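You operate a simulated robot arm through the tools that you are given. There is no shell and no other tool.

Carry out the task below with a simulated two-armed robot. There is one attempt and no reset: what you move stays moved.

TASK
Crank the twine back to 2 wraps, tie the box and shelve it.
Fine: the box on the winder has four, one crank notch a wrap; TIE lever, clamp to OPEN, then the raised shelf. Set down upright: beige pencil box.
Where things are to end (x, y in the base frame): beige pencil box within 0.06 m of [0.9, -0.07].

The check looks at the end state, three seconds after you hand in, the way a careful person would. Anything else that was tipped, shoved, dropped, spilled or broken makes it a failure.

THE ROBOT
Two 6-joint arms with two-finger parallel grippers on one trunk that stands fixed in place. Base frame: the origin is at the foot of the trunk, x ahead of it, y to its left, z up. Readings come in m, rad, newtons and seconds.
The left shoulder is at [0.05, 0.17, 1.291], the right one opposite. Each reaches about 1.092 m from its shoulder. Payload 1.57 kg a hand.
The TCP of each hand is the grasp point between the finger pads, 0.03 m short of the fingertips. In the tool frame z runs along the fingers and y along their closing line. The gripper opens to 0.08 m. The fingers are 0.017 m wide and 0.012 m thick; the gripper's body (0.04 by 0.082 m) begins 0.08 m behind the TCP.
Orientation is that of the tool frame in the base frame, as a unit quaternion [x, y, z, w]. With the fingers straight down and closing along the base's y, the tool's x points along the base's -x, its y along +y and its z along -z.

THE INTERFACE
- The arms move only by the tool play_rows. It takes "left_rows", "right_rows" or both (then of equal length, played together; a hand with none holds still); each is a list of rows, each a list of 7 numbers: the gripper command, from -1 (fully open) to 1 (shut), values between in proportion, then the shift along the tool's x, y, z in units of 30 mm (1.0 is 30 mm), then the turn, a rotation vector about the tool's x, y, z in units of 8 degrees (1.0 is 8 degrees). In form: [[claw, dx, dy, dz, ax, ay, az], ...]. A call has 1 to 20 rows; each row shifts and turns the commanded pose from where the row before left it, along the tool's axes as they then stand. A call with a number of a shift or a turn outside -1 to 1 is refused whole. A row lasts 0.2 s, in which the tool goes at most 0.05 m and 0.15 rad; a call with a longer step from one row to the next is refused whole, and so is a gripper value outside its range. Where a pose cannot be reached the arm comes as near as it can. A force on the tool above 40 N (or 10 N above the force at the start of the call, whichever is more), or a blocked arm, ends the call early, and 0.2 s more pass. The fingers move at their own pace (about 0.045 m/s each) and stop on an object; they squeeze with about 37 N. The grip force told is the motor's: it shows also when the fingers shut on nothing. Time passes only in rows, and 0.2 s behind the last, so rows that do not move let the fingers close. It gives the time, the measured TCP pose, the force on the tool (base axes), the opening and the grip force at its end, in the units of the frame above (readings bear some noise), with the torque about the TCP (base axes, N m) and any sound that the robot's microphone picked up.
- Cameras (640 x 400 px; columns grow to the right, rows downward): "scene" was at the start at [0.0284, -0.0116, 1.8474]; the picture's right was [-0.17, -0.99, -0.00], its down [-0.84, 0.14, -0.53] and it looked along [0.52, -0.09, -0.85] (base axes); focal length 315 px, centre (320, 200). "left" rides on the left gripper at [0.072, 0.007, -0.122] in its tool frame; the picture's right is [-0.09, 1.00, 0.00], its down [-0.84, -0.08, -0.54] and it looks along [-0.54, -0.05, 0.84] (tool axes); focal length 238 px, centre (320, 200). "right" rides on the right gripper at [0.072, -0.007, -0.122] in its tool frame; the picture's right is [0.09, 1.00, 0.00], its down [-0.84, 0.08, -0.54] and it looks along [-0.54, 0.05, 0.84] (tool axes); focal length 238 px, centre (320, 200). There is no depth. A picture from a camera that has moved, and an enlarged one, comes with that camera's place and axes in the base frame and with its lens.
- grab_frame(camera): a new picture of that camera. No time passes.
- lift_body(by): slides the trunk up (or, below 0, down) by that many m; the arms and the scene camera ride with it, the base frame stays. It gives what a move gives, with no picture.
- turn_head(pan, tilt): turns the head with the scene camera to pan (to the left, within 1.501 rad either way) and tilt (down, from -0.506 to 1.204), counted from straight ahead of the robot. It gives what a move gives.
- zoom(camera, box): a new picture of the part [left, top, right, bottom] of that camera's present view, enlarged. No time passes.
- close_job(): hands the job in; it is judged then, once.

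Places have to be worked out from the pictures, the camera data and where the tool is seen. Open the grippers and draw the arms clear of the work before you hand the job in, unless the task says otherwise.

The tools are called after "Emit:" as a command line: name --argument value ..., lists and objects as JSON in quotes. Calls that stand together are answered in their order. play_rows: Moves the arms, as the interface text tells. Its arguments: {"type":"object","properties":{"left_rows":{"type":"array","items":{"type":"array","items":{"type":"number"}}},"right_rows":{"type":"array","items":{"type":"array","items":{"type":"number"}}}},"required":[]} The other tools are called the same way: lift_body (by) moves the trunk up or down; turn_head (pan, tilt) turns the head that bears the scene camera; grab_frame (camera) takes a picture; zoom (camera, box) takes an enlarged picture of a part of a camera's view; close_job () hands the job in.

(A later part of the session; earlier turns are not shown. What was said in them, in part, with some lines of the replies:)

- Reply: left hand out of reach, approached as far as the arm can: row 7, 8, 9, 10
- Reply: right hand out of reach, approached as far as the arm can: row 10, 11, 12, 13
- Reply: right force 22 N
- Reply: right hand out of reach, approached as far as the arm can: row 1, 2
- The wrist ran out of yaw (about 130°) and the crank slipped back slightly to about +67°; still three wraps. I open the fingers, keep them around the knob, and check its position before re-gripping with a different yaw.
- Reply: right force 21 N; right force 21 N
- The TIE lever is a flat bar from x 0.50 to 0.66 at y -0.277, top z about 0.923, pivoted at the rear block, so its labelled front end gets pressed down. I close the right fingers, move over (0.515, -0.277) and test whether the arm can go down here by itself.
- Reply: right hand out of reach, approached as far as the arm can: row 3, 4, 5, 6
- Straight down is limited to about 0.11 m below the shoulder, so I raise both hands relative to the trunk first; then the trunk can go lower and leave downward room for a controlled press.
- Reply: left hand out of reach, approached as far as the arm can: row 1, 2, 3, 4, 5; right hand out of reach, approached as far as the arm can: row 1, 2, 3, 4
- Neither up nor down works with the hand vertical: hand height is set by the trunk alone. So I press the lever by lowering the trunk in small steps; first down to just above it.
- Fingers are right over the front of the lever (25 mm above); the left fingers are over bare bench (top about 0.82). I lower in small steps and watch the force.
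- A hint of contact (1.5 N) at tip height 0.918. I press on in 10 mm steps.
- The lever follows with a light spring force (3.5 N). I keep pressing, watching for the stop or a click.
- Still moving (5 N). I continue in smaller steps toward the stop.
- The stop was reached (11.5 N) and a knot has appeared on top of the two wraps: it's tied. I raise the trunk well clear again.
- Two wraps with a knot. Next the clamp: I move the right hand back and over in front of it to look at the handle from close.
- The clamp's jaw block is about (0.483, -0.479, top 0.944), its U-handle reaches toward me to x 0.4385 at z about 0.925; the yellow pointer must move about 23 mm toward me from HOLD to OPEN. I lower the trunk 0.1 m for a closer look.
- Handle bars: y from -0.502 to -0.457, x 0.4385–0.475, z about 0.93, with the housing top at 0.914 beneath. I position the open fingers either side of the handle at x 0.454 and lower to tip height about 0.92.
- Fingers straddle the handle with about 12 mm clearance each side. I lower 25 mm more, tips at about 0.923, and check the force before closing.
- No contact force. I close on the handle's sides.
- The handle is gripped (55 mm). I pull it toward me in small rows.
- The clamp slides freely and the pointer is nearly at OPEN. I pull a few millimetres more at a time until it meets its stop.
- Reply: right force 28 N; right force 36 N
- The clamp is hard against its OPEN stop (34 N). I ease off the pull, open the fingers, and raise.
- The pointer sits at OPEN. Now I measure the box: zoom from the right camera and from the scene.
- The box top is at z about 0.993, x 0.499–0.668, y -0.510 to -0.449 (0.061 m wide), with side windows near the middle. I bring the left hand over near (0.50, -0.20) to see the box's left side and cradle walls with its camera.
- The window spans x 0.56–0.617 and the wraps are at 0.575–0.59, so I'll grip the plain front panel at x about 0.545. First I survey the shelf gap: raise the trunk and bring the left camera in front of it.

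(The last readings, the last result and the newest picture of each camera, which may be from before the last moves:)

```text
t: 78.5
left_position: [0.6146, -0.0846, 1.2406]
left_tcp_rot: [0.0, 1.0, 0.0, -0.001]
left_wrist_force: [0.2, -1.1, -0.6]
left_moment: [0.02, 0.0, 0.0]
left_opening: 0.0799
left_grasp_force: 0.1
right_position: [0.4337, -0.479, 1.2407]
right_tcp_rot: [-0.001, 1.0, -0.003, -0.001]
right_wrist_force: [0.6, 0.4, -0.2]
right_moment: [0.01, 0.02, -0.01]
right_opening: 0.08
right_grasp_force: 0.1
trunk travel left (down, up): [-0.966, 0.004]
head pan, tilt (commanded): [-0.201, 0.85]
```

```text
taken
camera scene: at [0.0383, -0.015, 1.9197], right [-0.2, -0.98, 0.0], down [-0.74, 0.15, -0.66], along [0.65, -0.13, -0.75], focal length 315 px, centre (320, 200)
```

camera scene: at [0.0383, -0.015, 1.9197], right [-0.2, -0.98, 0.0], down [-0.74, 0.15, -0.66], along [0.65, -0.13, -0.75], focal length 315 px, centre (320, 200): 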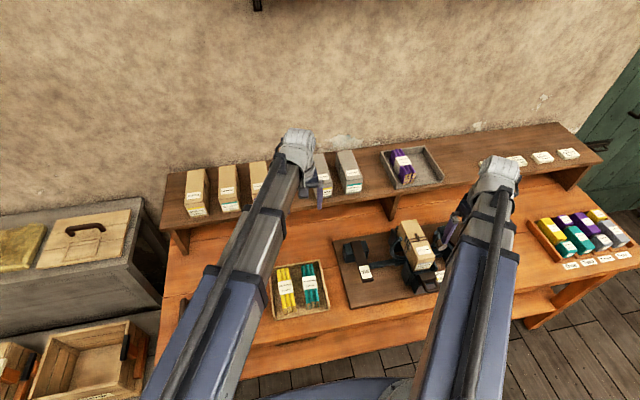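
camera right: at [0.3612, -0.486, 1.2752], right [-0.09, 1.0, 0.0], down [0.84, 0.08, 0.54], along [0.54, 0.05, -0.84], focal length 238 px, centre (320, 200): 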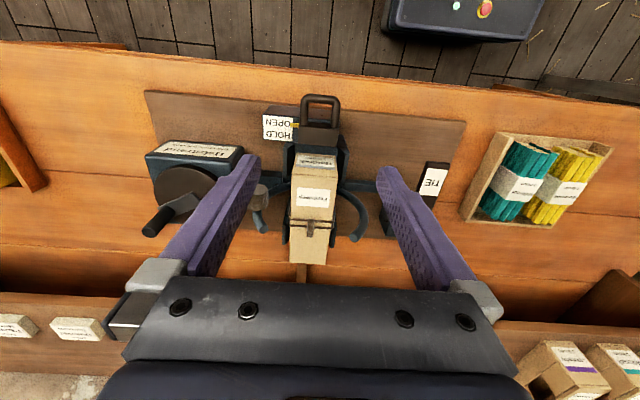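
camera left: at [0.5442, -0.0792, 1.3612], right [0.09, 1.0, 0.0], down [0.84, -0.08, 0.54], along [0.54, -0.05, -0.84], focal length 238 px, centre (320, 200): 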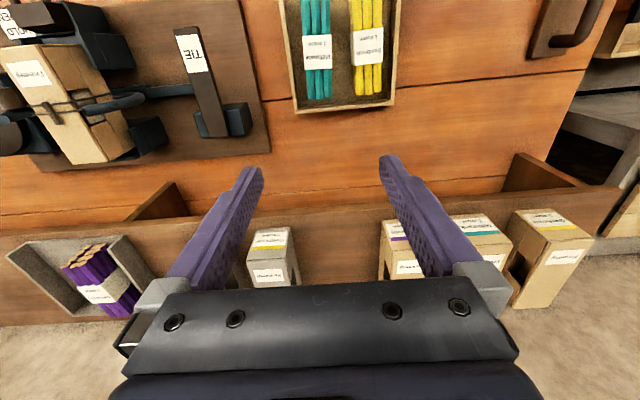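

Emit:
zoom --camera "left" --box '[220, 180, 460, 300]'

Emit:
zoom --camera "left" --box '[440, 180, 640, 320]'

Emit:
zoom --camera "scene" --box '[170, 120, 370, 220]'

```text
2.67 times, centred on (340, 240) of left
camera zoom: at [0.5442, -0.0792, 1.3612], right [0.09, 1.0, 0.0], down [0.84, -0.08, 0.54], along [0.54, -0.05, -0.84], focal length 636 px, centre (267, 93)
```

zoom: 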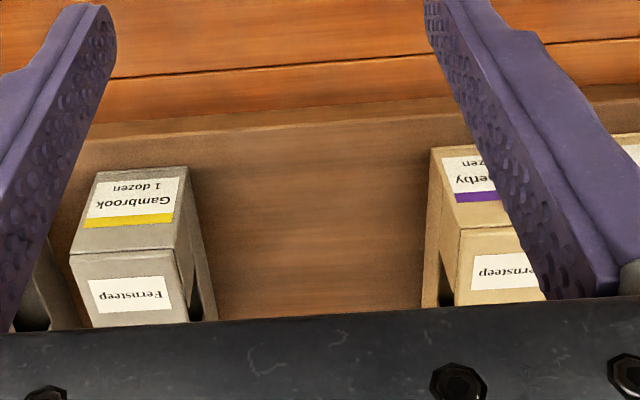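

```text
2.86 times, centred on (540, 250) of left
camera zoom: at [0.5442, -0.0792, 1.3612], right [0.09, 1.0, 0.0], down [0.84, -0.08, 0.54], along [0.54, -0.05, -0.84], focal length 681 px, centre (-309, 57)
```

zoom: 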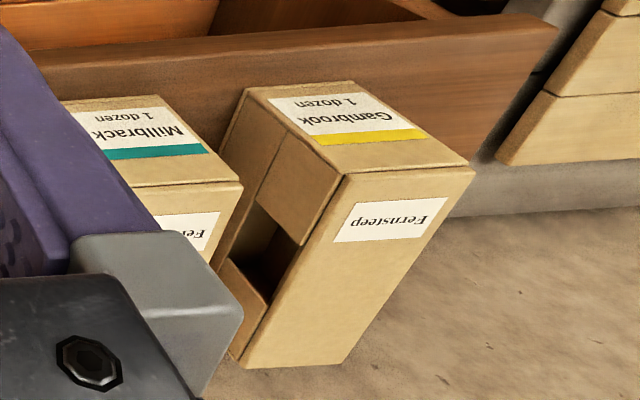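

```text
3.20 times, centred on (270, 170) of scene
camera zoom: at [0.0383, -0.015, 1.9197], right [-0.2, -0.98, 0.0], down [-0.74, 0.15, -0.66], along [0.65, -0.13, -0.75], focal length 1008 px, centre (480, 296)
```

zoom: 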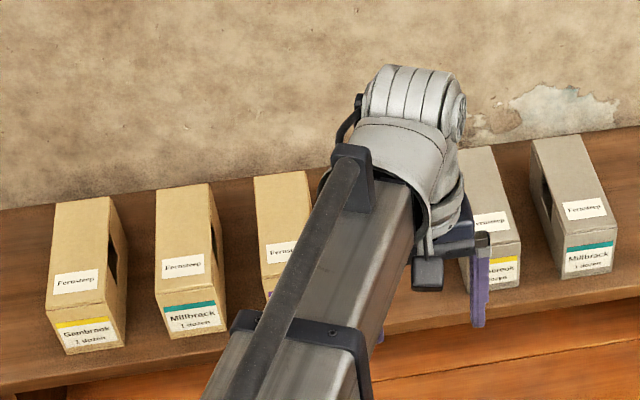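

Shelf boxes: fronts at x 0.817, tops at z 1.098, shelf surface z about 1.022, so boxes are about 0.17 × 0.061 × 0.076. The free slot runs from y -0.155 to +0.007, so the target centre (0.90, -0.07) fits. I park the left arm back at the left and put the right hand over the winder box at (0.545, -0.4795).

Emit:
play_rows --left_rows '[[-1, 1, 0.5, 0, 0, 0, 0], [-1, 1, 1, 0, 0, 0, 0], [-1, 1, 1, 0, 0, 0, 0], [-1, 1, 1, 0, 0, 0, 0], [-1, 0.7, 1, 0, 0, 0, 0], [-1, 0.4, 1, 0, 0, 0, 0], [-1, 0, 1, 0, 0, 0, 0], [-1, 0, 1, 0, 0, 0, 0], [-1, 0, 1, 0, 0, 0, 0], [-1, 0, 1, 0, 0, 0, 0], [-1, 0, 0.7, 0, 0, 0, 0]]' --right_rows '[[-0.875, -0.75, 0, 0, 0, 0, 0], [-0.875, -0.75, 0, 0, 0, 0, 0], [-0.875, -0.75, 0, 0, 0, 0, 0], [-0.875, -0.75, 0, 0, 0, 0, 0], [-0.875, -0.733, 0, 0, 0, 0, 0], [-0.875, 0, 0, 0, 0, 0, 0], [-0.875, 0, 0, 0, 0, 0, 0], [-0.875, 0, 0, 0, 0, 0, 0], [-0.875, 0, 0, 0, 0, 0, 0], [-0.875, 0, 0, 0, 0, 0, 0], [-0.875, 0, 0, 0, 0, 0, 0]]'

Emit:
lift_body --by -0.15

Emit:
grab_frame --camera "right"

Emit:
zoom --camera "right" --box '[220, 100, 420, 280]'

```text
t: 80.9
left_position: [0.4634, 0.221, 1.2406]
left_tcp_rot: [0.0, 1.0, 0.0, 0.0]
left_wrist_force: [0.2, -0.1, -0.7]
left_moment: [0.03, -0.02, 0.03]
left_opening: 0.0799
left_grasp_force: 0.1
right_position: [0.545, -0.4796, 1.2416]
right_tcp_rot: [0.0, 1.0, -0.001, 0.0]
right_wrist_force: [0.3, -0.7, -0.7]
right_moment: [0.02, 0.01, -0.03]
right_opening: 0.0748
right_grasp_force: 0.0
trunk travel left (down, up): [-0.966, 0.004]
head pan, tilt (commanded): [-0.201, 0.85]
```

```text
t: 82.6
left_position: [0.4609, 0.2203, 1.0901]
left_tcp_rot: [0.001, 1.0, -0.001, -0.001]
left_wrist_force: [-0.6, -0.8, -0.5]
left_moment: [-0.03, 0.03, -0.01]
left_opening: 0.0801
left_grasp_force: 0.2
right_position: [0.5456, -0.4791, 1.0902]
right_tcp_rot: [0.0, 1.0, 0.0, -0.002]
right_wrist_force: [-0.7, -0.1, 0.2]
right_moment: [0.01, 0.02, 0.02]
right_opening: 0.0748
right_grasp_force: 0.0
trunk travel left (down, up): [-0.816, 0.154]
head pan, tilt (commanded): [-0.201, 0.85]
```

```text
taken
camera right: at [0.4735, -0.4858, 1.2133], right [-0.09, 1.0, 0.0], down [0.84, 0.08, 0.54], along [0.54, 0.05, -0.84], focal length 238 px, centre (320, 200)
```

right: 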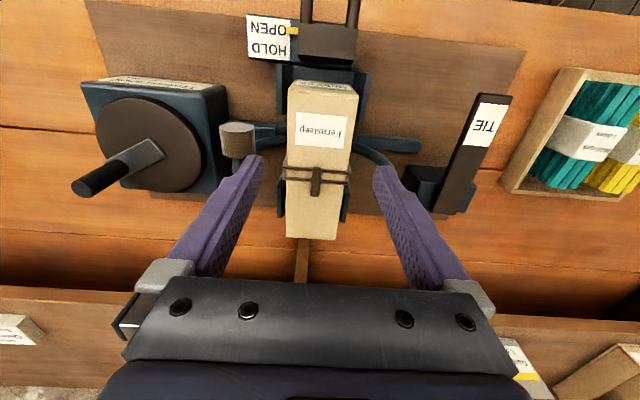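

```text
2.22 times, centred on (320, 190) of right
camera zoom: at [0.4735, -0.4858, 1.2133], right [-0.09, 1.0, 0.0], down [0.84, 0.08, 0.54], along [0.54, 0.05, -0.84], focal length 530 px, centre (320, 222)
```

zoom: 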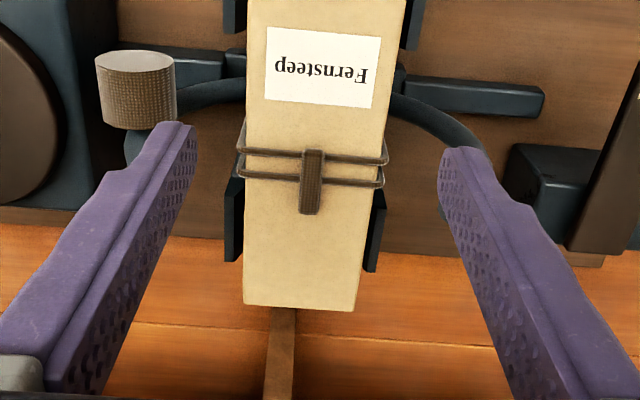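

Alignment is good (box centre y about -0.478). I shift 1.5 mm, lower until the tips are just above the box top, and check again.

Emit:
play_rows --right_rows '[[-0.95, 0, 0.05, 0, 0, 0, 0], [-0.95, 0, 0, 0, 0, 0, 0]]'

Emit:
lift_body --by -0.055

Emit:
grab_frame --camera "right"

Emit:
zoom --camera "scene" --box '[390, 150, 510, 270]'

```text
t: 83.2
left_position: [0.4621, 0.2209, 1.0906]
left_tcp_rot: [0.0, 1.0, 0.0, 0.0]
left_wrist_force: [-0.1, -0.1, 0.4]
left_moment: [0.0, 0.0, -0.02]
left_opening: 0.0801
left_grasp_force: 0.1
right_position: [0.5443, -0.4776, 1.0903]
right_tcp_rot: [0.0, 1.0, -0.002, -0.001]
right_wrist_force: [-1.4, 0.7, 0.6]
right_moment: [-0.01, -0.01, 0.0]
right_opening: 0.0782
right_grasp_force: 0.1
trunk travel left (down, up): [-0.816, 0.154]
head pan, tilt (commanded): [-0.201, 0.85]
```

```text
t: 84.2
left_position: [0.463, 0.2198, 1.0368]
left_tcp_rot: [0.0, 1.0, 0.0, -0.001]
left_wrist_force: [0.0, 0.8, -1.0]
left_moment: [-0.01, -0.02, -0.01]
left_opening: 0.0799
left_grasp_force: 0.1
right_position: [0.5453, -0.4773, 1.0362]
right_tcp_rot: [0.0, 1.0, -0.001, -0.001]
right_wrist_force: [-0.5, -0.6, 0.3]
right_moment: [-0.05, -0.02, 0.0]
right_opening: 0.0782
right_grasp_force: 0.0
trunk travel left (down, up): [-0.761, 0.209]
head pan, tilt (commanded): [-0.201, 0.85]
```

```text
taken
camera right: at [0.4734, -0.4841, 1.1583], right [-0.09, 1.0, 0.0], down [0.84, 0.08, 0.54], along [0.54, 0.05, -0.84], focal length 238 px, centre (320, 200)
```

right: 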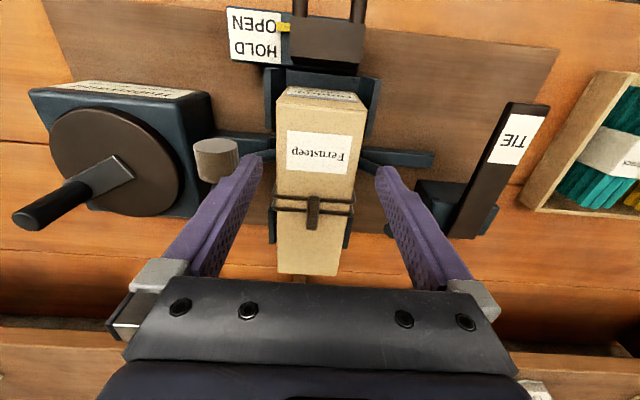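

```text
3.33 times, centred on (450, 210) of scene
camera zoom: at [0.0372, -0.0155, 1.7147], right [-0.2, -0.98, 0.0], down [-0.74, 0.15, -0.66], along [0.65, -0.13, -0.75], focal length 1050 px, centre (-113, 167)
```

zoom: 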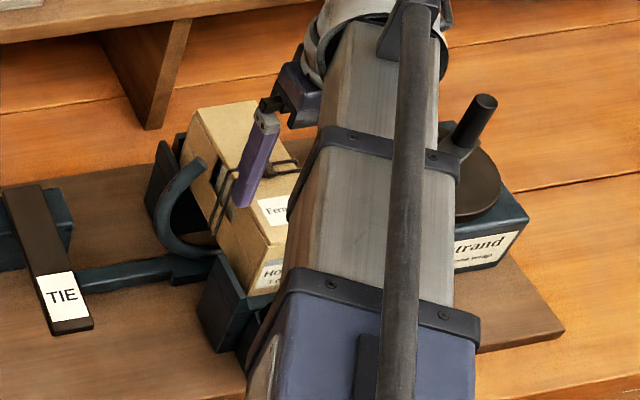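

Fingers straddle the box ahead of the wraps, with the spool and arcs outside. I lower the rest in two steps, watching force.

Emit:
lift_body --by -0.03

Emit:
lift_body --by -0.03

Emit:
grab_frame --camera "right"

Emit:
zoom --camera "scene" --box '[390, 130, 510, 250]'

```text
t: 84.9
left_position: [0.4622, 0.2202, 1.0068]
left_tcp_rot: [0.0, 1.0, 0.0, 0.001]
left_wrist_force: [-0.6, -0.1, 0.2]
left_moment: [-0.01, 0.01, 0.02]
left_opening: 0.0801
left_grasp_force: 0.0
right_position: [0.5452, -0.4775, 1.0059]
right_tcp_rot: [0.0, 1.0, -0.001, -0.001]
right_wrist_force: [0.9, -0.1, -0.4]
right_moment: [0.0, 0.0, 0.01]
right_opening: 0.0782
right_grasp_force: 0.0
trunk travel left (down, up): [-0.731, 0.239]
head pan, tilt (commanded): [-0.201, 0.85]
```

```text
t: 85.7
left_position: [0.4613, 0.2197, 0.9754]
left_tcp_rot: [0.001, 1.0, 0.0, 0.0]
left_wrist_force: [0.3, 0.2, 0.4]
left_moment: [0.05, -0.03, -0.02]
left_opening: 0.0802
left_grasp_force: 0.0
right_position: [0.5445, -0.4774, 0.9753]
right_tcp_rot: [0.0, 1.0, -0.001, -0.001]
right_wrist_force: [0.1, -0.7, -0.4]
right_moment: [-0.02, 0.0, -0.03]
right_opening: 0.0781
right_grasp_force: 0.1
trunk travel left (down, up): [-0.701, 0.269]
head pan, tilt (commanded): [-0.201, 0.85]
```

```text
taken
camera right: at [0.4734, -0.4841, 1.0983], right [-0.09, 1.0, 0.0], down [0.84, 0.08, 0.54], along [0.54, 0.05, -0.84], focal length 238 px, centre (320, 200)
```

right: 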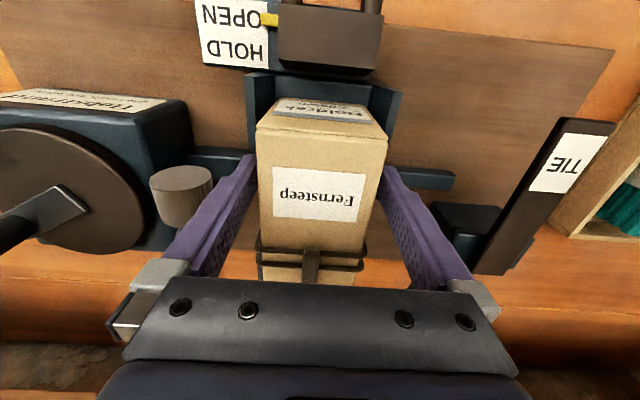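

```text
3.33 times, centred on (450, 190) of scene
camera zoom: at [0.0372, -0.0155, 1.6547], right [-0.2, -0.98, 0.0], down [-0.74, 0.15, -0.66], along [0.65, -0.13, -0.75], focal length 1050 px, centre (-113, 233)
```

zoom: 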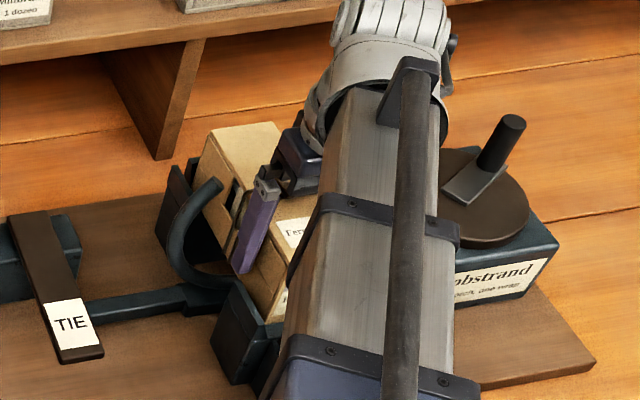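

The fingers are around the front panel with no contact. I close the grip.

Emit:
play_rows --right_rows '[[1, 0, 0, 0, 0, 0, 0], [1, 0, 0, 0, 0, 0, 0], [1, 0, 0, 0, 0, 0, 0], [1, 0, 0, 0, 0, 0, 0]]'

Emit:
grab_frame --camera "right"

```text
t: 86.7
left_position: [0.4617, 0.2203, 0.9758]
left_tcp_rot: [0.0, 1.0, 0.001, -0.001]
left_wrist_force: [0.4, 0.6, 0.8]
left_moment: [0.0, 0.0, -0.02]
left_opening: 0.0799
left_grasp_force: 0.0
right_position: [0.5453, -0.4779, 0.9747]
right_tcp_rot: [0.0, 1.0, -0.001, 0.0]
right_wrist_force: [0.8, -1.6, 1.8]
right_moment: [0.06, -0.01, -0.09]
right_opening: 0.0635
right_grasp_force: 37.5
trunk travel left (down, up): [-0.701, 0.269]
head pan, tilt (commanded): [-0.201, 0.85]
```

```text
taken
camera right: at [0.4735, -0.4842, 1.0982], right [-0.09, 1.0, 0.0], down [0.84, 0.08, 0.54], along [0.54, 0.05, -0.84], focal length 238 px, centre (320, 200)
```

right: 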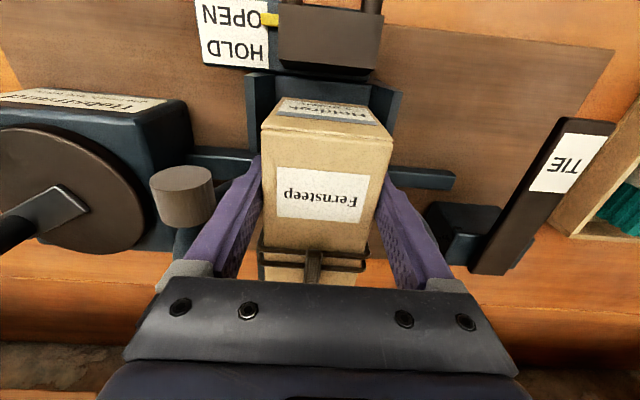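

Gripped at 63.5 mm width. I lift 30 mm first and check the box comes level and free.

Emit:
lift_body --by 0.03

Emit:
grab_frame --camera "right"

Emit:
zoom --camera "scene" --box '[390, 130, 510, 250]'

```text
t: 87.4
left_position: [0.4623, 0.2193, 1.0061]
left_tcp_rot: [-0.001, 1.0, 0.0, 0.0]
left_wrist_force: [0.1, -0.1, 0.5]
left_moment: [0.01, 0.03, 0.0]
left_opening: 0.0803
left_grasp_force: 0.0
right_position: [0.5451, -0.4781, 1.0058]
right_tcp_rot: [0.0, 1.0, -0.001, -0.002]
right_wrist_force: [0.8, -1.1, -3.5]
right_moment: [-0.04, 0.16, 0.0]
right_opening: 0.0636
right_grasp_force: 36.9
trunk travel left (down, up): [-0.731, 0.239]
head pan, tilt (commanded): [-0.201, 0.85]
```

```text
taken
camera right: at [0.4738, -0.4843, 1.128], right [-0.09, 1.0, 0.0], down [0.84, 0.08, 0.54], along [0.54, 0.05, -0.84], focal length 238 px, centre (320, 200)
```

right: 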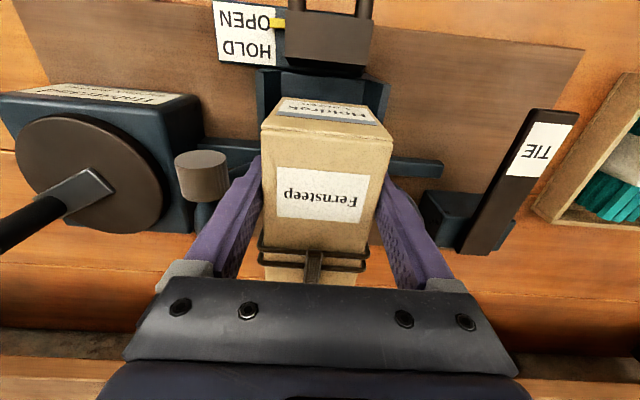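

```text
3.33 times, centred on (450, 190) of scene
camera zoom: at [0.0378, -0.0158, 1.6847], right [-0.2, -0.98, 0.0], down [-0.74, 0.15, -0.66], along [0.65, -0.13, -0.75], focal length 1050 px, centre (-113, 233)
```

zoom: 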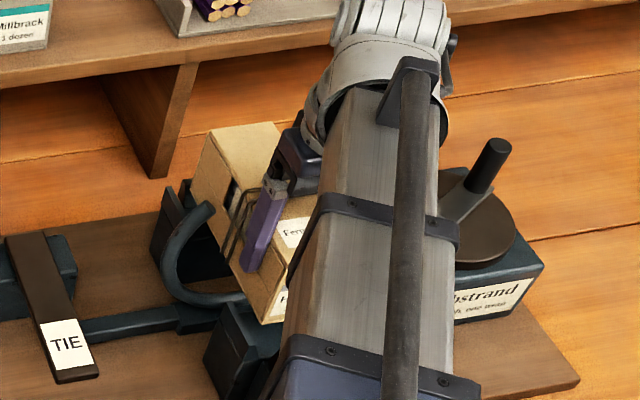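

The box rides level in the grip (about 0.4 kg) and the winder stays put. I lift the rest, to TCP z about 1.19.

Emit:
lift_body --by 0.09

Emit:
lift_body --by 0.1

Emit:
grab_frame --camera "right"

Emit:
grab_frame --camera "scene"

```text
t: 88.7
left_position: [0.4617, 0.22, 1.0949]
left_tcp_rot: [0.001, 1.0, 0.0, 0.0]
left_wrist_force: [0.3, 0.8, -0.2]
left_moment: [-0.01, -0.02, 0.01]
left_opening: 0.0799
left_grasp_force: 0.1
right_position: [0.5446, -0.4784, 1.0974]
right_tcp_rot: [0.0, 1.0, -0.001, -0.001]
right_wrist_force: [-0.6, -0.3, -3.5]
right_moment: [0.0, 0.15, 0.01]
right_opening: 0.0634
right_grasp_force: 37.6
trunk travel left (down, up): [-0.821, 0.149]
head pan, tilt (commanded): [-0.201, 0.85]
```

```text
t: 90.0
left_position: [0.4636, 0.2199, 1.1955]
left_tcp_rot: [0.0, 1.0, 0.001, 0.0]
left_wrist_force: [0.5, 0.6, 0.4]
left_moment: [-0.02, 0.05, 0.01]
left_opening: 0.0801
left_grasp_force: 0.0
right_position: [0.5453, -0.4788, 1.1944]
right_tcp_rot: [-0.001, 1.0, -0.001, -0.002]
right_wrist_force: [0.6, 0.2, -3.7]
right_moment: [0.01, 0.17, -0.03]
right_opening: 0.0635
right_grasp_force: 37.4
trunk travel left (down, up): [-0.921, 0.049]
head pan, tilt (commanded): [-0.201, 0.85]
```

```text
taken
camera right: at [0.4738, -0.4843, 1.318], right [-0.09, 1.0, 0.0], down [0.84, 0.08, 0.54], along [0.54, 0.05, -0.84], focal length 238 px, centre (320, 200)
```

right: 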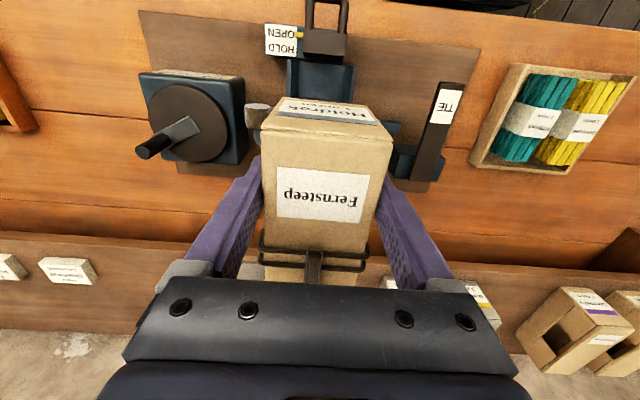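

```text
taken
camera scene: at [0.0378, -0.0158, 1.8746], right [-0.2, -0.98, 0.0], down [-0.74, 0.15, -0.66], along [0.65, -0.13, -0.75], focal length 315 px, centre (320, 200)
```

scene: 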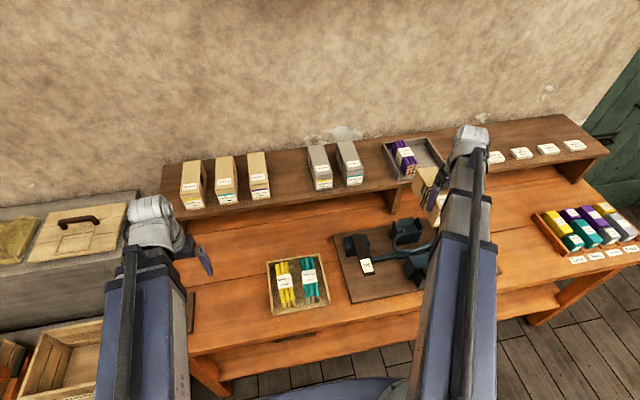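

The box is well clear above the winder. I carry it across in y to -0.07 first, staying at x 0.545 and z 1.19 (above everything on the shelf).

Emit:
play_rows --right_rows '[[1, 0, 0.5, 0, 0, 0, 0], [1, 0, 0.9, 0, 0, 0, 0], [1, 0, 1, 0, 0, 0, 0], [1, 0, 1, 0, 0, 0, 0], [1, 0, 1, 0, 0, 0, 0], [1, 0, 1, 0, 0, 0, 0], [1, 0, 1, 0, 0, 0, 0], [1, 0, 1, 0, 0, 0, 0], [1, 0, 1, 0, 0, 0, 0], [1, 0, 1, 0, 0, 0, 0], [1, 0, 1, 0, 0, 0, 0], [1, 0, 1, 0, 0, 0, 0], [1, 0, 1, 0, 0, 0, 0], [1, 0, 0.8, 0, 0, 0, 0], [1, 0, 0.43, 0, 0, 0, 0], [1, 0, 0, 0, 0, 0, 0]]'

Emit:
grab_frame --camera "right"

Emit:
grab_frame --camera "scene"

```text
t: 93.4
left_position: [0.4635, 0.2191, 1.1958]
left_tcp_rot: [0.0, 1.0, 0.0, 0.0]
left_wrist_force: [0.8, -0.8, 0.4]
left_moment: [-0.05, 0.02, -0.01]
left_opening: 0.08
left_grasp_force: 0.0
right_position: [0.5457, -0.0671, 1.1955]
right_tcp_rot: [0.0, 1.0, -0.001, -0.001]
right_wrist_force: [0.5, -0.4, -3.0]
right_moment: [0.01, 0.18, 0.01]
right_opening: 0.0637
right_grasp_force: 37.2
trunk travel left (down, up): [-0.921, 0.049]
head pan, tilt (commanded): [-0.201, 0.85]
```

```text
taken
camera right: at [0.4742, -0.0749, 1.3181], right [-0.09, 1.0, 0.0], down [0.84, 0.08, 0.54], along [0.54, 0.05, -0.84], focal length 238 px, centre (320, 200)
```

right: 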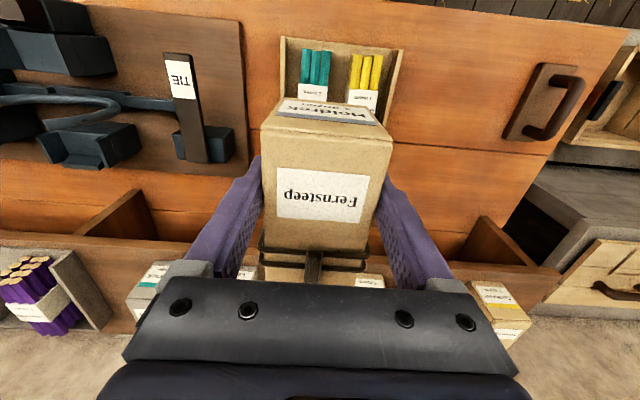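

```text
taken
camera scene: at [0.0377, -0.0157, 1.8747], right [-0.2, -0.98, 0.0], down [-0.74, 0.15, -0.66], along [0.65, -0.13, -0.75], focal length 315 px, centre (320, 200)
```

scene: 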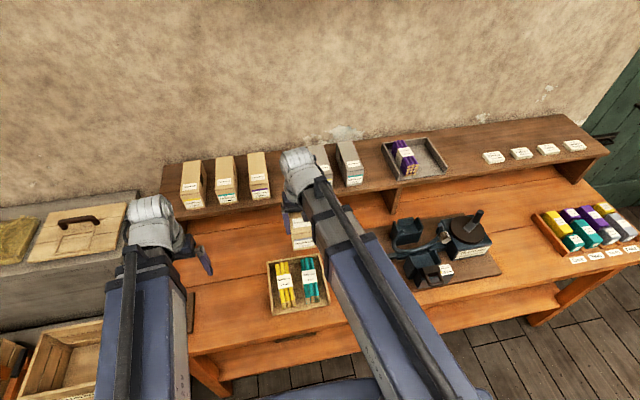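

Box at y -0.067, level and stable. Now forward over the slot to TCP x 0.861, with a small y trim to the slot centre.

Emit:
play_rows --right_rows '[[1, -0.5, 0, 0, 0, 0, 0], [1, -0.9, -0.05, 0, 0, 0, 0], [1, -1, -0.05, 0, 0, 0, 0], [1, -1, -0.05, 0, 0, 0, 0], [1, -1, 0, 0, 0, 0, 0], [1, -1, 0, 0, 0, 0, 0], [1, -1, 0, 0, 0, 0, 0], [1, -1, 0, 0, 0, 0, 0], [1, -1, 0, 0, 0, 0, 0], [1, -1, 0, 0, 0, 0, 0], [1, -0.75, 0, 0, 0, 0, 0], [1, -0.38, 0, 0, 0, 0, 0], [1, 0, 0, 0, 0, 0, 0]]'

Emit:
grab_frame --camera "right"

Emit:
grab_frame --camera "scene"

Emit:
zoom --camera "scene" --box '[200, 110, 400, 220]'

```text
t: 96.2
left_position: [0.4627, 0.2193, 1.1963]
left_tcp_rot: [0.0, 1.0, 0.0, 0.0]
left_wrist_force: [0.3, -0.8, 0.7]
left_moment: [0.01, 0.0, 0.02]
left_opening: 0.0802
left_grasp_force: 0.1
right_position: [0.8609, -0.0719, 1.1961]
right_tcp_rot: [0.0, 1.0, -0.001, -0.002]
right_wrist_force: [0.1, -0.3, -3.2]
right_moment: [0.0, 0.19, 0.02]
right_opening: 0.0638
right_grasp_force: 37.2
trunk travel left (down, up): [-0.921, 0.049]
head pan, tilt (commanded): [-0.201, 0.85]
```

```text
taken
camera right: at [0.7895, -0.0795, 1.3181], right [-0.09, 1.0, 0.0], down [0.84, 0.08, 0.54], along [0.54, 0.05, -0.84], focal length 238 px, centre (320, 200)
```

right: 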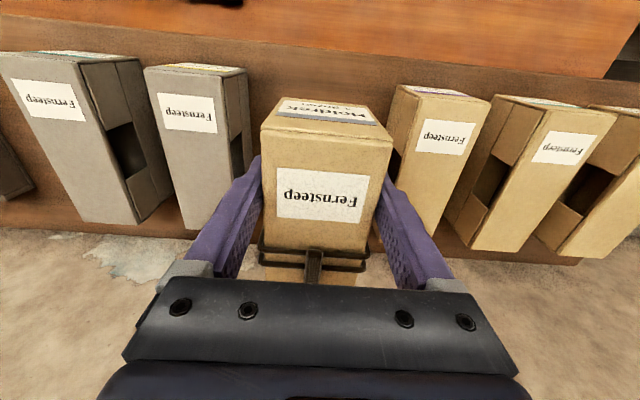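

```text
taken
camera scene: at [0.0377, -0.0155, 1.8747], right [-0.2, -0.98, 0.0], down [-0.74, 0.15, -0.66], along [0.65, -0.13, -0.75], focal length 315 px, centre (320, 200)
```

scene: 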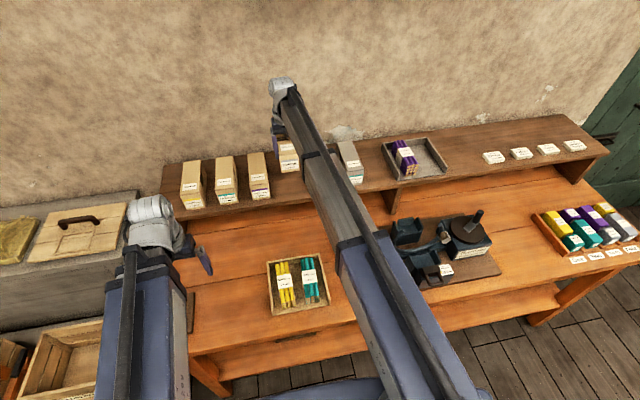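

```text
3.20 times, centred on (300, 165) of scene
camera zoom: at [0.0377, -0.0155, 1.8747], right [-0.2, -0.98, 0.0], down [-0.74, 0.15, -0.66], along [0.65, -0.13, -0.75], focal length 1008 px, centre (384, 312)
```

zoom: 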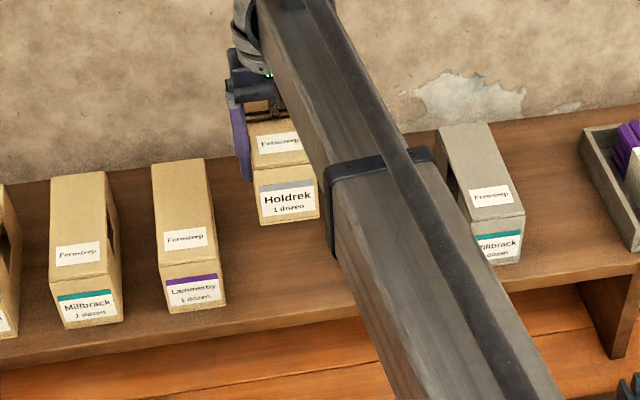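

The box is over the slot: neighbour edges at y -0.154 and +0.006 (at z 1.098), the box centred at -0.072. I lower 0.09 m, then check.

Emit:
lift_body --by -0.09

Emit:
grab_frame --camera "right"

Emit:
zoom --camera "scene" --box '[200, 80, 400, 190]'

```text
t: 97.5
left_position: [0.4632, 0.2191, 1.106]
left_tcp_rot: [0.0, 1.0, 0.0, 0.001]
left_wrist_force: [-0.3, 0.2, -0.1]
left_moment: [0.01, -0.03, 0.03]
left_opening: 0.0802
left_grasp_force: 0.0
right_position: [0.8599, -0.0738, 1.1052]
right_tcp_rot: [0.0, 1.0, -0.001, 0.0]
right_wrist_force: [-0.7, -0.8, -3.3]
right_moment: [0.0, 0.19, -0.02]
right_opening: 0.0636
right_grasp_force: 36.7
trunk travel left (down, up): [-0.831, 0.139]
head pan, tilt (commanded): [-0.201, 0.85]
```

```text
taken
camera right: at [0.7894, -0.0794, 1.2281], right [-0.09, 1.0, 0.0], down [0.84, 0.08, 0.54], along [0.54, 0.05, -0.84], focal length 238 px, centre (320, 200)
```

right: 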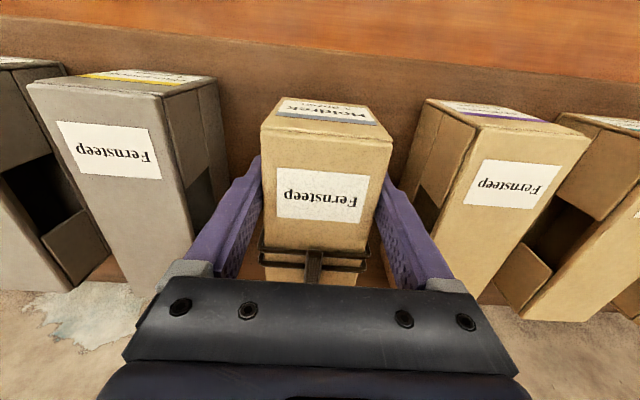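

```text
3.20 times, centred on (300, 135) of scene
camera zoom: at [0.0377, -0.0155, 1.7847], right [-0.2, -0.98, 0.0], down [-0.74, 0.15, -0.66], along [0.65, -0.13, -0.75], focal length 1008 px, centre (384, 408)
```

zoom: 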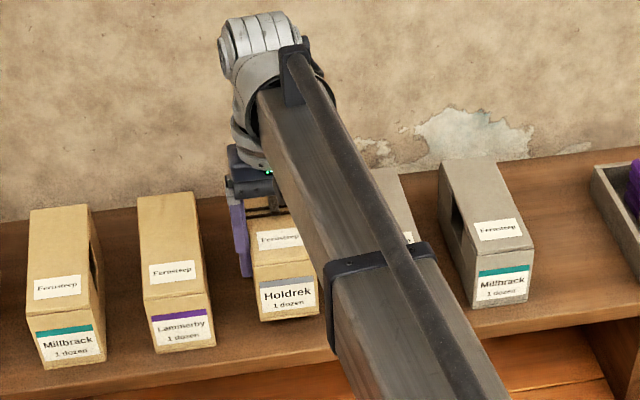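

Well centred between its neighbours. I lower in small steps, watching for the weight to leave the hand.

Emit:
lift_body --by -0.018

Emit:
lift_body --by -0.005

Emit:
lift_body --by -0.004

```text
t: 98.1
left_position: [0.4633, 0.2205, 1.0877]
left_tcp_rot: [0.0, 1.0, 0.001, 0.0]
left_wrist_force: [-0.3, 0.3, 0.0]
left_moment: [0.01, 0.02, -0.01]
left_opening: 0.0799
left_grasp_force: 0.0
right_position: [0.8614, -0.0729, 1.0883]
right_tcp_rot: [0.0, 1.0, -0.001, -0.001]
right_wrist_force: [0.5, 0.0, -3.6]
right_moment: [0.01, 0.17, -0.02]
right_opening: 0.0636
right_grasp_force: 36.7
trunk travel left (down, up): [-0.813, 0.157]
head pan, tilt (commanded): [-0.201, 0.85]
```

```text
t: 98.7
left_position: [0.4607, 0.2208, 1.0847]
left_tcp_rot: [0.0, 1.0, 0.0, 0.001]
left_wrist_force: [-0.1, 0.7, 0.4]
left_moment: [-0.01, 0.0, 0.02]
left_opening: 0.0801
left_grasp_force: 0.0
right_position: [0.8604, -0.0722, 1.0848]
right_tcp_rot: [0.001, 1.0, -0.001, 0.001]
right_wrist_force: [10.9, -0.4, 36.7]
right_moment: [0.39, -0.2, -0.27]
right_opening: 0.0638
right_grasp_force: 36.9
trunk travel left (down, up): [-0.808, 0.162]
head pan, tilt (commanded): [-0.201, 0.85]
```

```text
t: 99.2
left_position: [0.4597, 0.2205, 1.0802]
left_tcp_rot: [0.0, 1.0, 0.0, 0.001]
left_wrist_force: [0.5, 0.4, 1.1]
left_moment: [-0.01, -0.01, 0.0]
left_opening: 0.0799
left_grasp_force: 0.0
right_position: [0.8593, -0.0722, 1.0799]
right_tcp_rot: [-0.001, 1.0, 0.0, 0.0]
right_wrist_force: [6.0, 0.8, 33.4]
right_moment: [0.29, -0.33, -0.38]
right_opening: 0.0636
right_grasp_force: 37.0
trunk travel left (down, up): [-0.804, 0.166]
head pan, tilt (commanded): [-0.201, 0.85]
```

Contact with the shelf (about 35 N down). I back off 4 mm to relieve the press and look before releasing.

Emit:
lift_body --by 0.004

Emit:
grab_frame --camera "right"

Emit:
zoom --camera "scene" --box '[200, 80, 400, 190]'

```text
t: 99.7
left_position: [0.4615, 0.2215, 1.0826]
left_tcp_rot: [0.0, 1.0, 0.0, 0.0]
left_wrist_force: [-0.3, 0.5, -0.4]
left_moment: [0.0, -0.01, 0.0]
left_opening: 0.0801
left_grasp_force: 0.1
right_position: [0.8608, -0.0739, 1.0824]
right_tcp_rot: [0.001, 1.0, -0.002, -0.002]
right_wrist_force: [0.5, 0.7, -3.8]
right_moment: [0.02, 0.16, -0.01]
right_opening: 0.0632
right_grasp_force: 37.1
trunk travel left (down, up): [-0.808, 0.162]
head pan, tilt (commanded): [-0.201, 0.85]
```

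```text
taken
camera right: at [0.7888, -0.0794, 1.2049], right [-0.09, 1.0, 0.0], down [0.84, 0.08, 0.54], along [0.54, 0.05, -0.84], focal length 238 px, centre (320, 200)
```

right: 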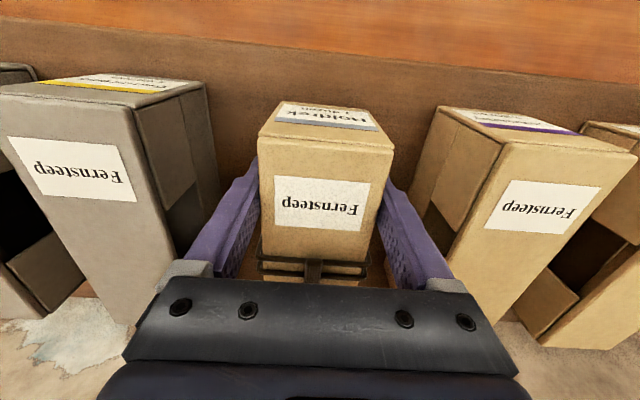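

```text
3.20 times, centred on (300, 135) of scene
camera zoom: at [0.0373, -0.0154, 1.7613], right [-0.2, -0.98, 0.0], down [-0.74, 0.15, -0.66], along [0.65, -0.13, -0.75], focal length 1008 px, centre (384, 408)
```

zoom: 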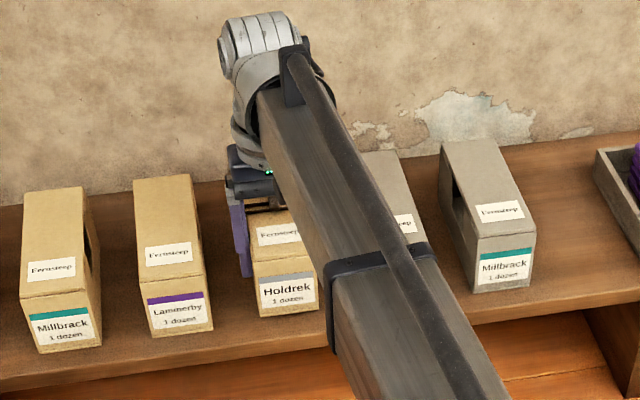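

The weight hangs in the hand again, so the box is within a couple of millimetres of the shelf. I check its attitude closely, then touch down gently.

Emit:
zoom --camera "right" --box '[220, 80, 420, 290]'

Emit:
lift_body --by -0.002

```text
1.90 times, centred on (320, 185) of right
camera zoom: at [0.7888, -0.0794, 1.2049], right [-0.09, 1.0, 0.0], down [0.84, 0.08, 0.54], along [0.54, 0.05, -0.84], focal length 454 px, centre (320, 229)
```

zoom: 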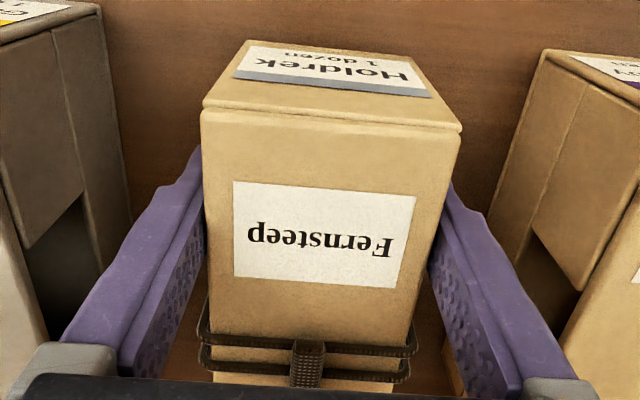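

```text
t: 100.2
left_position: [0.4613, 0.2212, 1.0807]
left_tcp_rot: [-0.001, 1.0, 0.0, -0.001]
left_wrist_force: [0.3, 0.4, 0.1]
left_moment: [0.0, -0.02, 0.0]
left_opening: 0.0799
left_grasp_force: 0.1
right_position: [0.86, -0.0727, 1.0808]
right_tcp_rot: [0.0, 1.0, 0.0, -0.001]
right_wrist_force: [0.2, 0.5, -0.2]
right_moment: [0.1, -0.39, -0.04]
right_opening: 0.0637
right_grasp_force: 37.1
trunk travel left (down, up): [-0.806, 0.164]
head pan, tilt (commanded): [-0.201, 0.85]
```

The shelf carries the box now (force about zero). I open the fingers and let it settle.

Emit:
play_rows --right_rows '[[-0.7, 0, 0, 0, 0, 0, 0], [-0.95, 0, 0, 0, 0, 0, 0], [-0.95, 0, 0, 0, 0, 0, 0], [-0.95, 0, 0, 0, 0, 0, 0]]'

Emit:
grab_frame --camera "right"

Emit:
zoom --camera "scene" --box '[200, 80, 400, 190]'

```text
t: 101.2
left_position: [0.4614, 0.2207, 1.0807]
left_tcp_rot: [0.001, 1.0, 0.0, 0.001]
left_wrist_force: [0.4, 0.0, -0.4]
left_moment: [0.0, -0.01, -0.01]
left_opening: 0.0799
left_grasp_force: 0.1
right_position: [0.861, -0.0725, 1.0819]
right_tcp_rot: [0.0, 1.0, -0.001, -0.001]
right_wrist_force: [-0.7, 0.2, -0.1]
right_moment: [0.0, 0.02, 0.01]
right_opening: 0.0776
right_grasp_force: 0.0
trunk travel left (down, up): [-0.806, 0.164]
head pan, tilt (commanded): [-0.201, 0.85]
```

```text
taken
camera right: at [0.7892, -0.0794, 1.2032], right [-0.09, 1.0, 0.0], down [0.84, 0.08, 0.54], along [0.54, 0.05, -0.84], focal length 238 px, centre (320, 200)
```

right: 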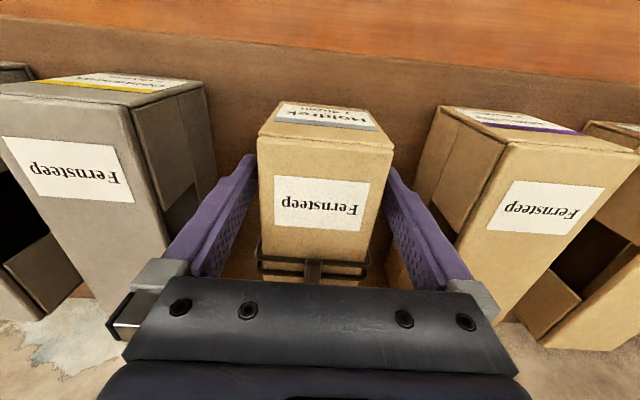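

```text
3.20 times, centred on (300, 135) of scene
camera zoom: at [0.0374, -0.0154, 1.7597], right [-0.2, -0.98, 0.0], down [-0.74, 0.15, -0.66], along [0.65, -0.13, -0.75], focal length 1008 px, centre (384, 408)
```

zoom: 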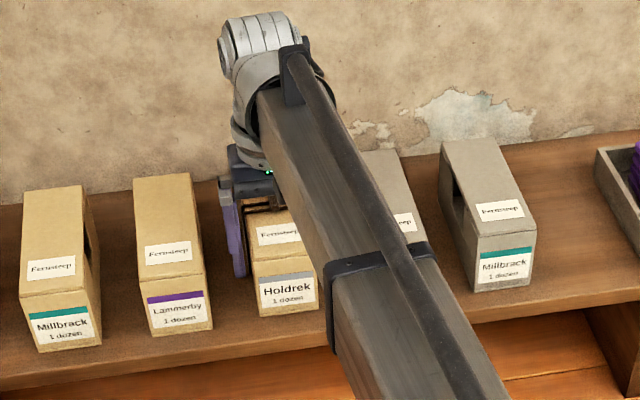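

Released and the box stands in line with its neighbours. I raise 20 mm first to be sure nothing drags, then fully clear.

Emit:
lift_body --by 0.02

Emit:
grab_frame --camera "right"

Emit:
lift_body --by 0.13

Emit:
grab_frame --camera "right"

```text
t: 101.9
left_position: [0.4629, 0.2196, 1.1012]
left_tcp_rot: [0.001, 1.0, 0.001, 0.0]
left_wrist_force: [0.1, 0.3, 0.4]
left_moment: [0.01, 0.01, 0.0]
left_opening: 0.0801
left_grasp_force: 0.1
right_position: [0.86, -0.0725, 1.1006]
right_tcp_rot: [0.0, 1.0, -0.001, 0.0]
right_wrist_force: [-0.2, -0.1, -0.7]
right_moment: [-0.03, -0.02, 0.02]
right_opening: 0.0779
right_grasp_force: 0.1
trunk travel left (down, up): [-0.826, 0.144]
head pan, tilt (commanded): [-0.201, 0.85]
```

```text
taken
camera right: at [0.7894, -0.0793, 1.2231], right [-0.09, 1.0, 0.0], down [0.84, 0.08, 0.54], along [0.54, 0.05, -0.84], focal length 238 px, centre (320, 200)
```

right: 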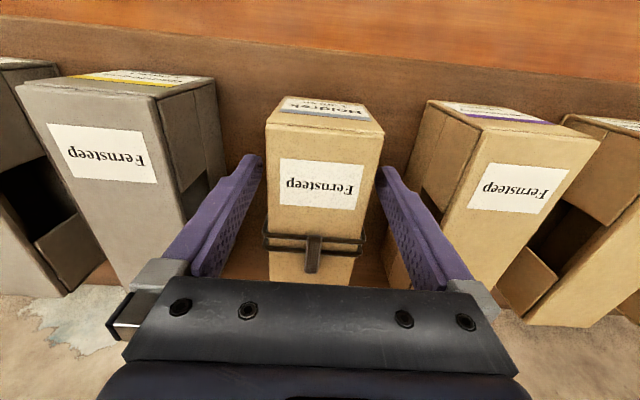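

```text
t: 103.5
left_position: [0.4616, 0.2203, 1.231]
left_tcp_rot: [0.001, 1.0, 0.0, 0.0]
left_wrist_force: [-0.4, 0.2, -0.1]
left_moment: [0.01, 0.03, -0.02]
left_opening: 0.0801
left_grasp_force: 0.0
right_position: [0.8598, -0.0733, 1.2306]
right_tcp_rot: [0.0, 1.0, -0.001, -0.001]
right_wrist_force: [0.5, -0.4, -0.2]
right_moment: [-0.01, -0.01, -0.02]
right_opening: 0.0782
right_grasp_force: 0.0
trunk travel left (down, up): [-0.956, 0.014]
head pan, tilt (commanded): [-0.201, 0.85]
```

```text
taken
camera right: at [0.7893, -0.0793, 1.3531], right [-0.09, 1.0, 0.0], down [0.84, 0.08, 0.54], along [0.54, 0.05, -0.84], focal length 238 px, centre (320, 200)
```

right: 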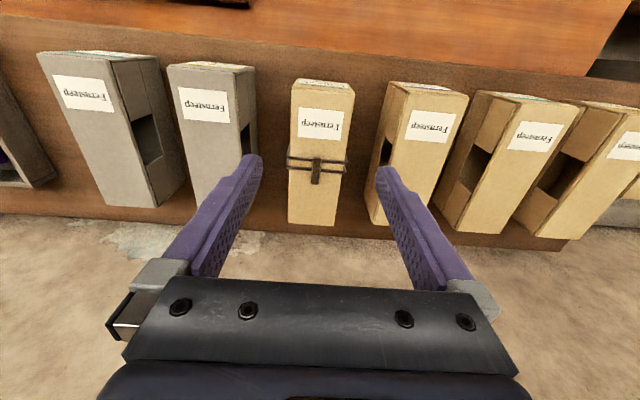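

The box stands upright and parallel in its slot, centre about (0.905, -0.073), two wraps and the knot intact. I draw the right arm back and to the side at height.

Emit:
play_rows --right_rows '[[-1, 1, 0, 0, 0, 0, 0], [-1, 1, 0, 0, 0, 0, 0], [-1, 1, 0, 0, 0, 0, 0], [-1, 1, 0, 0, 0, 0, 0], [-1, 1, 0, 0, 0, 0, 0], [-1, 1, 0, 0, 0, 0, 0], [-1, 1, -0.3, 0, 0, 0, 0], [-1, 1, -0.6, 0, 0, 0, 0], [-1, 1, -1, 0, 0, 0, 0], [-1, 1, -1, 0, 0, 0, 0], [-1, 1, -1, 0, 0, 0, 0], [-1, 0.8, -1, 0, 0, 0, 0], [-1, 0.6, -1, 0, 0, 0, 0], [-1, 0.6, -1, 0, 0, 0, 0], [-1, 0.6, -1, 0, 0, 0, 0], [-1, 0.5, -1, 0, 0, 0, 0], [-1, 0.5, -1, 0, 0, 0, 0], [-1, 0.5, -1, 0, 0, 0, 0], [-1, 0.5, -1, 0, 0, 0, 0], [-1, 0.3, -1, 0, 0, 0, 0]]'

Emit:
grab_frame --camera "scene"

Emit:
zoom --camera "scene" --box '[170, 120, 400, 220]'

Emit:
zoom --camera "scene" --box '[320, 200, 520, 310]'

```text
t: 107.7
left_position: [0.462, 0.2186, 1.231]
left_tcp_rot: [0.0, 1.0, 0.0, 0.0]
left_wrist_force: [-0.2, 0.3, 1.0]
left_moment: [0.05, 0.01, -0.01]
left_opening: 0.0802
left_grasp_force: 0.1
right_position: [0.3835, -0.4633, 1.2315]
right_tcp_rot: [0.001, 1.0, -0.001, -0.001]
right_wrist_force: [-0.2, -0.2, 0.1]
right_moment: [0.01, -0.01, 0.02]
right_opening: 0.08
right_grasp_force: 0.0
trunk travel left (down, up): [-0.956, 0.014]
head pan, tilt (commanded): [-0.201, 0.85]
```

```text
taken
camera scene: at [0.0373, -0.0164, 1.9097], right [-0.2, -0.98, 0.0], down [-0.74, 0.15, -0.66], along [0.65, -0.13, -0.75], focal length 315 px, centre (320, 200)
```

scene: 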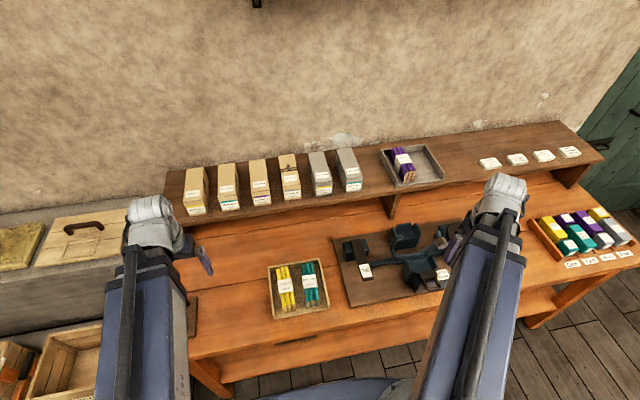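

```text
2.78 times, centred on (285, 170) of scene
camera zoom: at [0.0373, -0.0164, 1.9097], right [-0.2, -0.98, 0.0], down [-0.74, 0.15, -0.66], along [0.65, -0.13, -0.75], focal length 876 px, centre (417, 284)
```

zoom: 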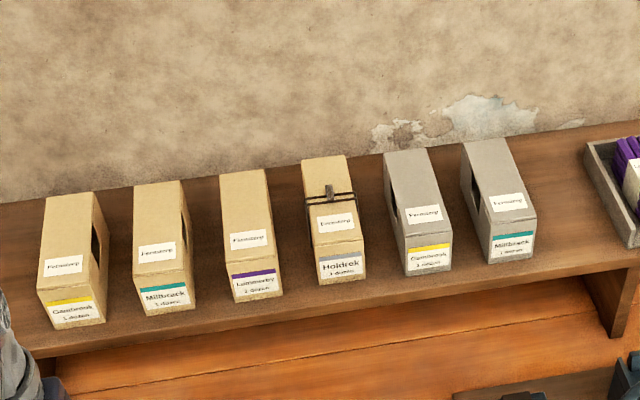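

```text
3.20 times, centred on (420, 255) of scene
camera zoom: at [0.0373, -0.0164, 1.9097], right [-0.2, -0.98, 0.0], down [-0.74, 0.15, -0.66], along [0.65, -0.13, -0.75], focal length 1008 px, centre (0, 24)
```

zoom: 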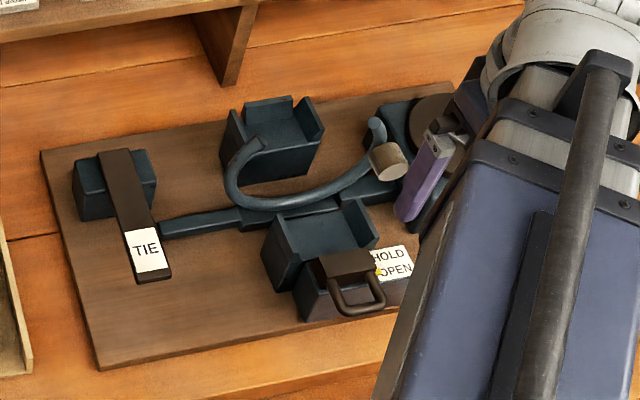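

Everything reads right: box tied with two wraps in its slot, clamp at OPEN, nothing else disturbed. I draw the right hand further aside for a last clear look.

Emit:
play_rows --right_rows '[[-1, 0, -1, 0, 0, 0, 0], [-1, 0, -1, 0, 0, 0, 0], [-1, 0, -1, 0, 0, 0, 0], [-1, 0, -1, 0, 0, 0, 0], [-1, 0, -1, 0, 0, 0, 0], [-1, 0, -1, 0, 0, 0, 0], [-1, 0, -1, 0, 0, 0, 0], [-1, 0, 0, 0, 0, 0, 0]]'

Emit:
grab_frame --camera "scene"

Emit:
zoom --camera "scene" --box '[320, 200, 520, 310]'

Emit:
zoom --camera "scene" --box '[250, 140, 350, 210]'

```text
t: 109.5
left_position: [0.4617, 0.2196, 1.2311]
left_tcp_rot: [0.0, 1.0, 0.0, 0.001]
left_wrist_force: [1.0, 0.1, -0.5]
left_moment: [0.0, 0.01, 0.0]
left_opening: 0.0801
left_grasp_force: 0.1
right_position: [0.383, -0.6706, 1.2313]
right_tcp_rot: [0.0, 1.0, -0.001, -0.001]
right_wrist_force: [0.1, 0.4, 0.1]
right_moment: [0.01, 0.01, 0.01]
right_opening: 0.0799
right_grasp_force: 0.1
right hand out of reach, approached as far as the arm can: row 4
trunk travel left (down, up): [-0.956, 0.014]
head pan, tilt (commanded): [-0.201, 0.85]
```

```text
taken
camera scene: at [0.0373, -0.0149, 1.9097], right [-0.2, -0.98, 0.0], down [-0.74, 0.15, -0.66], along [0.65, -0.13, -0.75], focal length 315 px, centre (320, 200)
```

scene: 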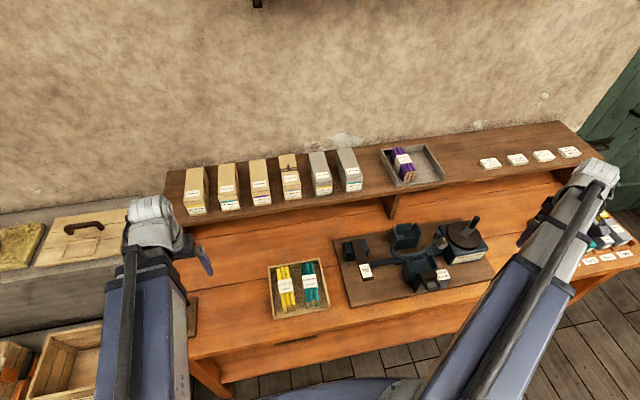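

```text
3.20 times, centred on (420, 255) of scene
camera zoom: at [0.0373, -0.0149, 1.9097], right [-0.2, -0.98, 0.0], down [-0.74, 0.15, -0.66], along [0.65, -0.13, -0.75], focal length 1008 px, centre (0, 24)
```

zoom: 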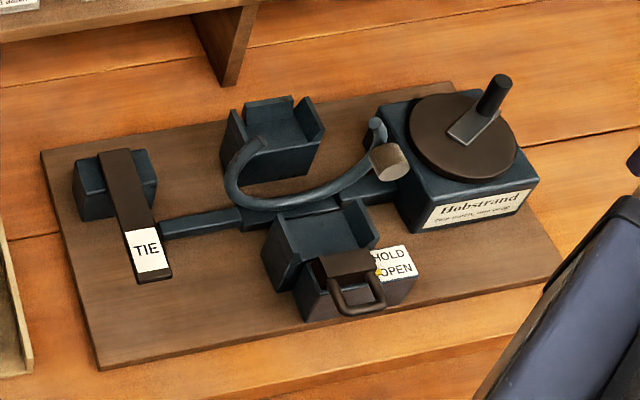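

```text
5.71 times, centred on (300, 175) of scene
camera zoom: at [0.0373, -0.0149, 1.9097], right [-0.2, -0.98, 0.0], down [-0.74, 0.15, -0.66], along [0.65, -0.13, -0.75], focal length 1800 px, centre (434, 343)
```

zoom: 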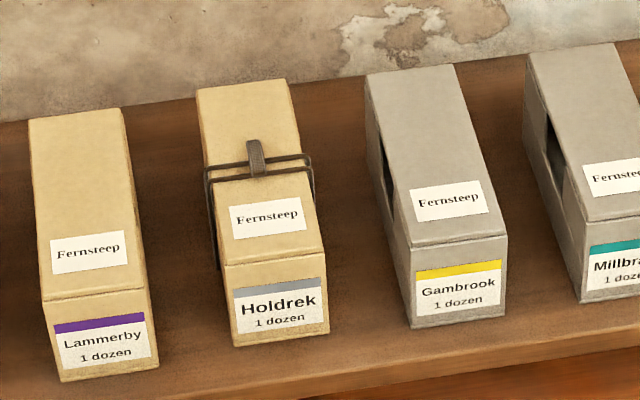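

The box stands upright at about (0.905, -0.073) on the raised shelf with two wraps and a knot. The crank is at its notch, the TIE lever is back up, the clamp is at OPEN, nothing else moved, and both arms are clear with their grippers open. I hand in.

Emit:
close_job

```text
The job is handed in.
```

The beige pencil box is tied with two wraps and standing upright on the raised shelf. By the camera it sits at about (0.905, -0.073), well within 0.06 m of the target. I have handed the job in but have no verdict yet.

- **Crank:** I turned it back two notches; each notch is about 120° of crank and takes off one wrap. It was left resting on the second notch.
- **TIE lever:** I pressed it to its stop. A knot appeared on top of the two wraps, and the lever came back up on its own.
- **Clamp:** I pulled it toward the robot until it hit its stop. The pointer now reads OPEN.
- **Shelf:** the box is in the gap between the "Lammerby" and grey "Gambrook" boxes, lined up with them. When I set it down I pressed it onto the shelf with about 35 N. I backed off before letting go, and the pictures show no damage.

In the last pictures nothing else looks moved, and both arms are clear with their grippers open.
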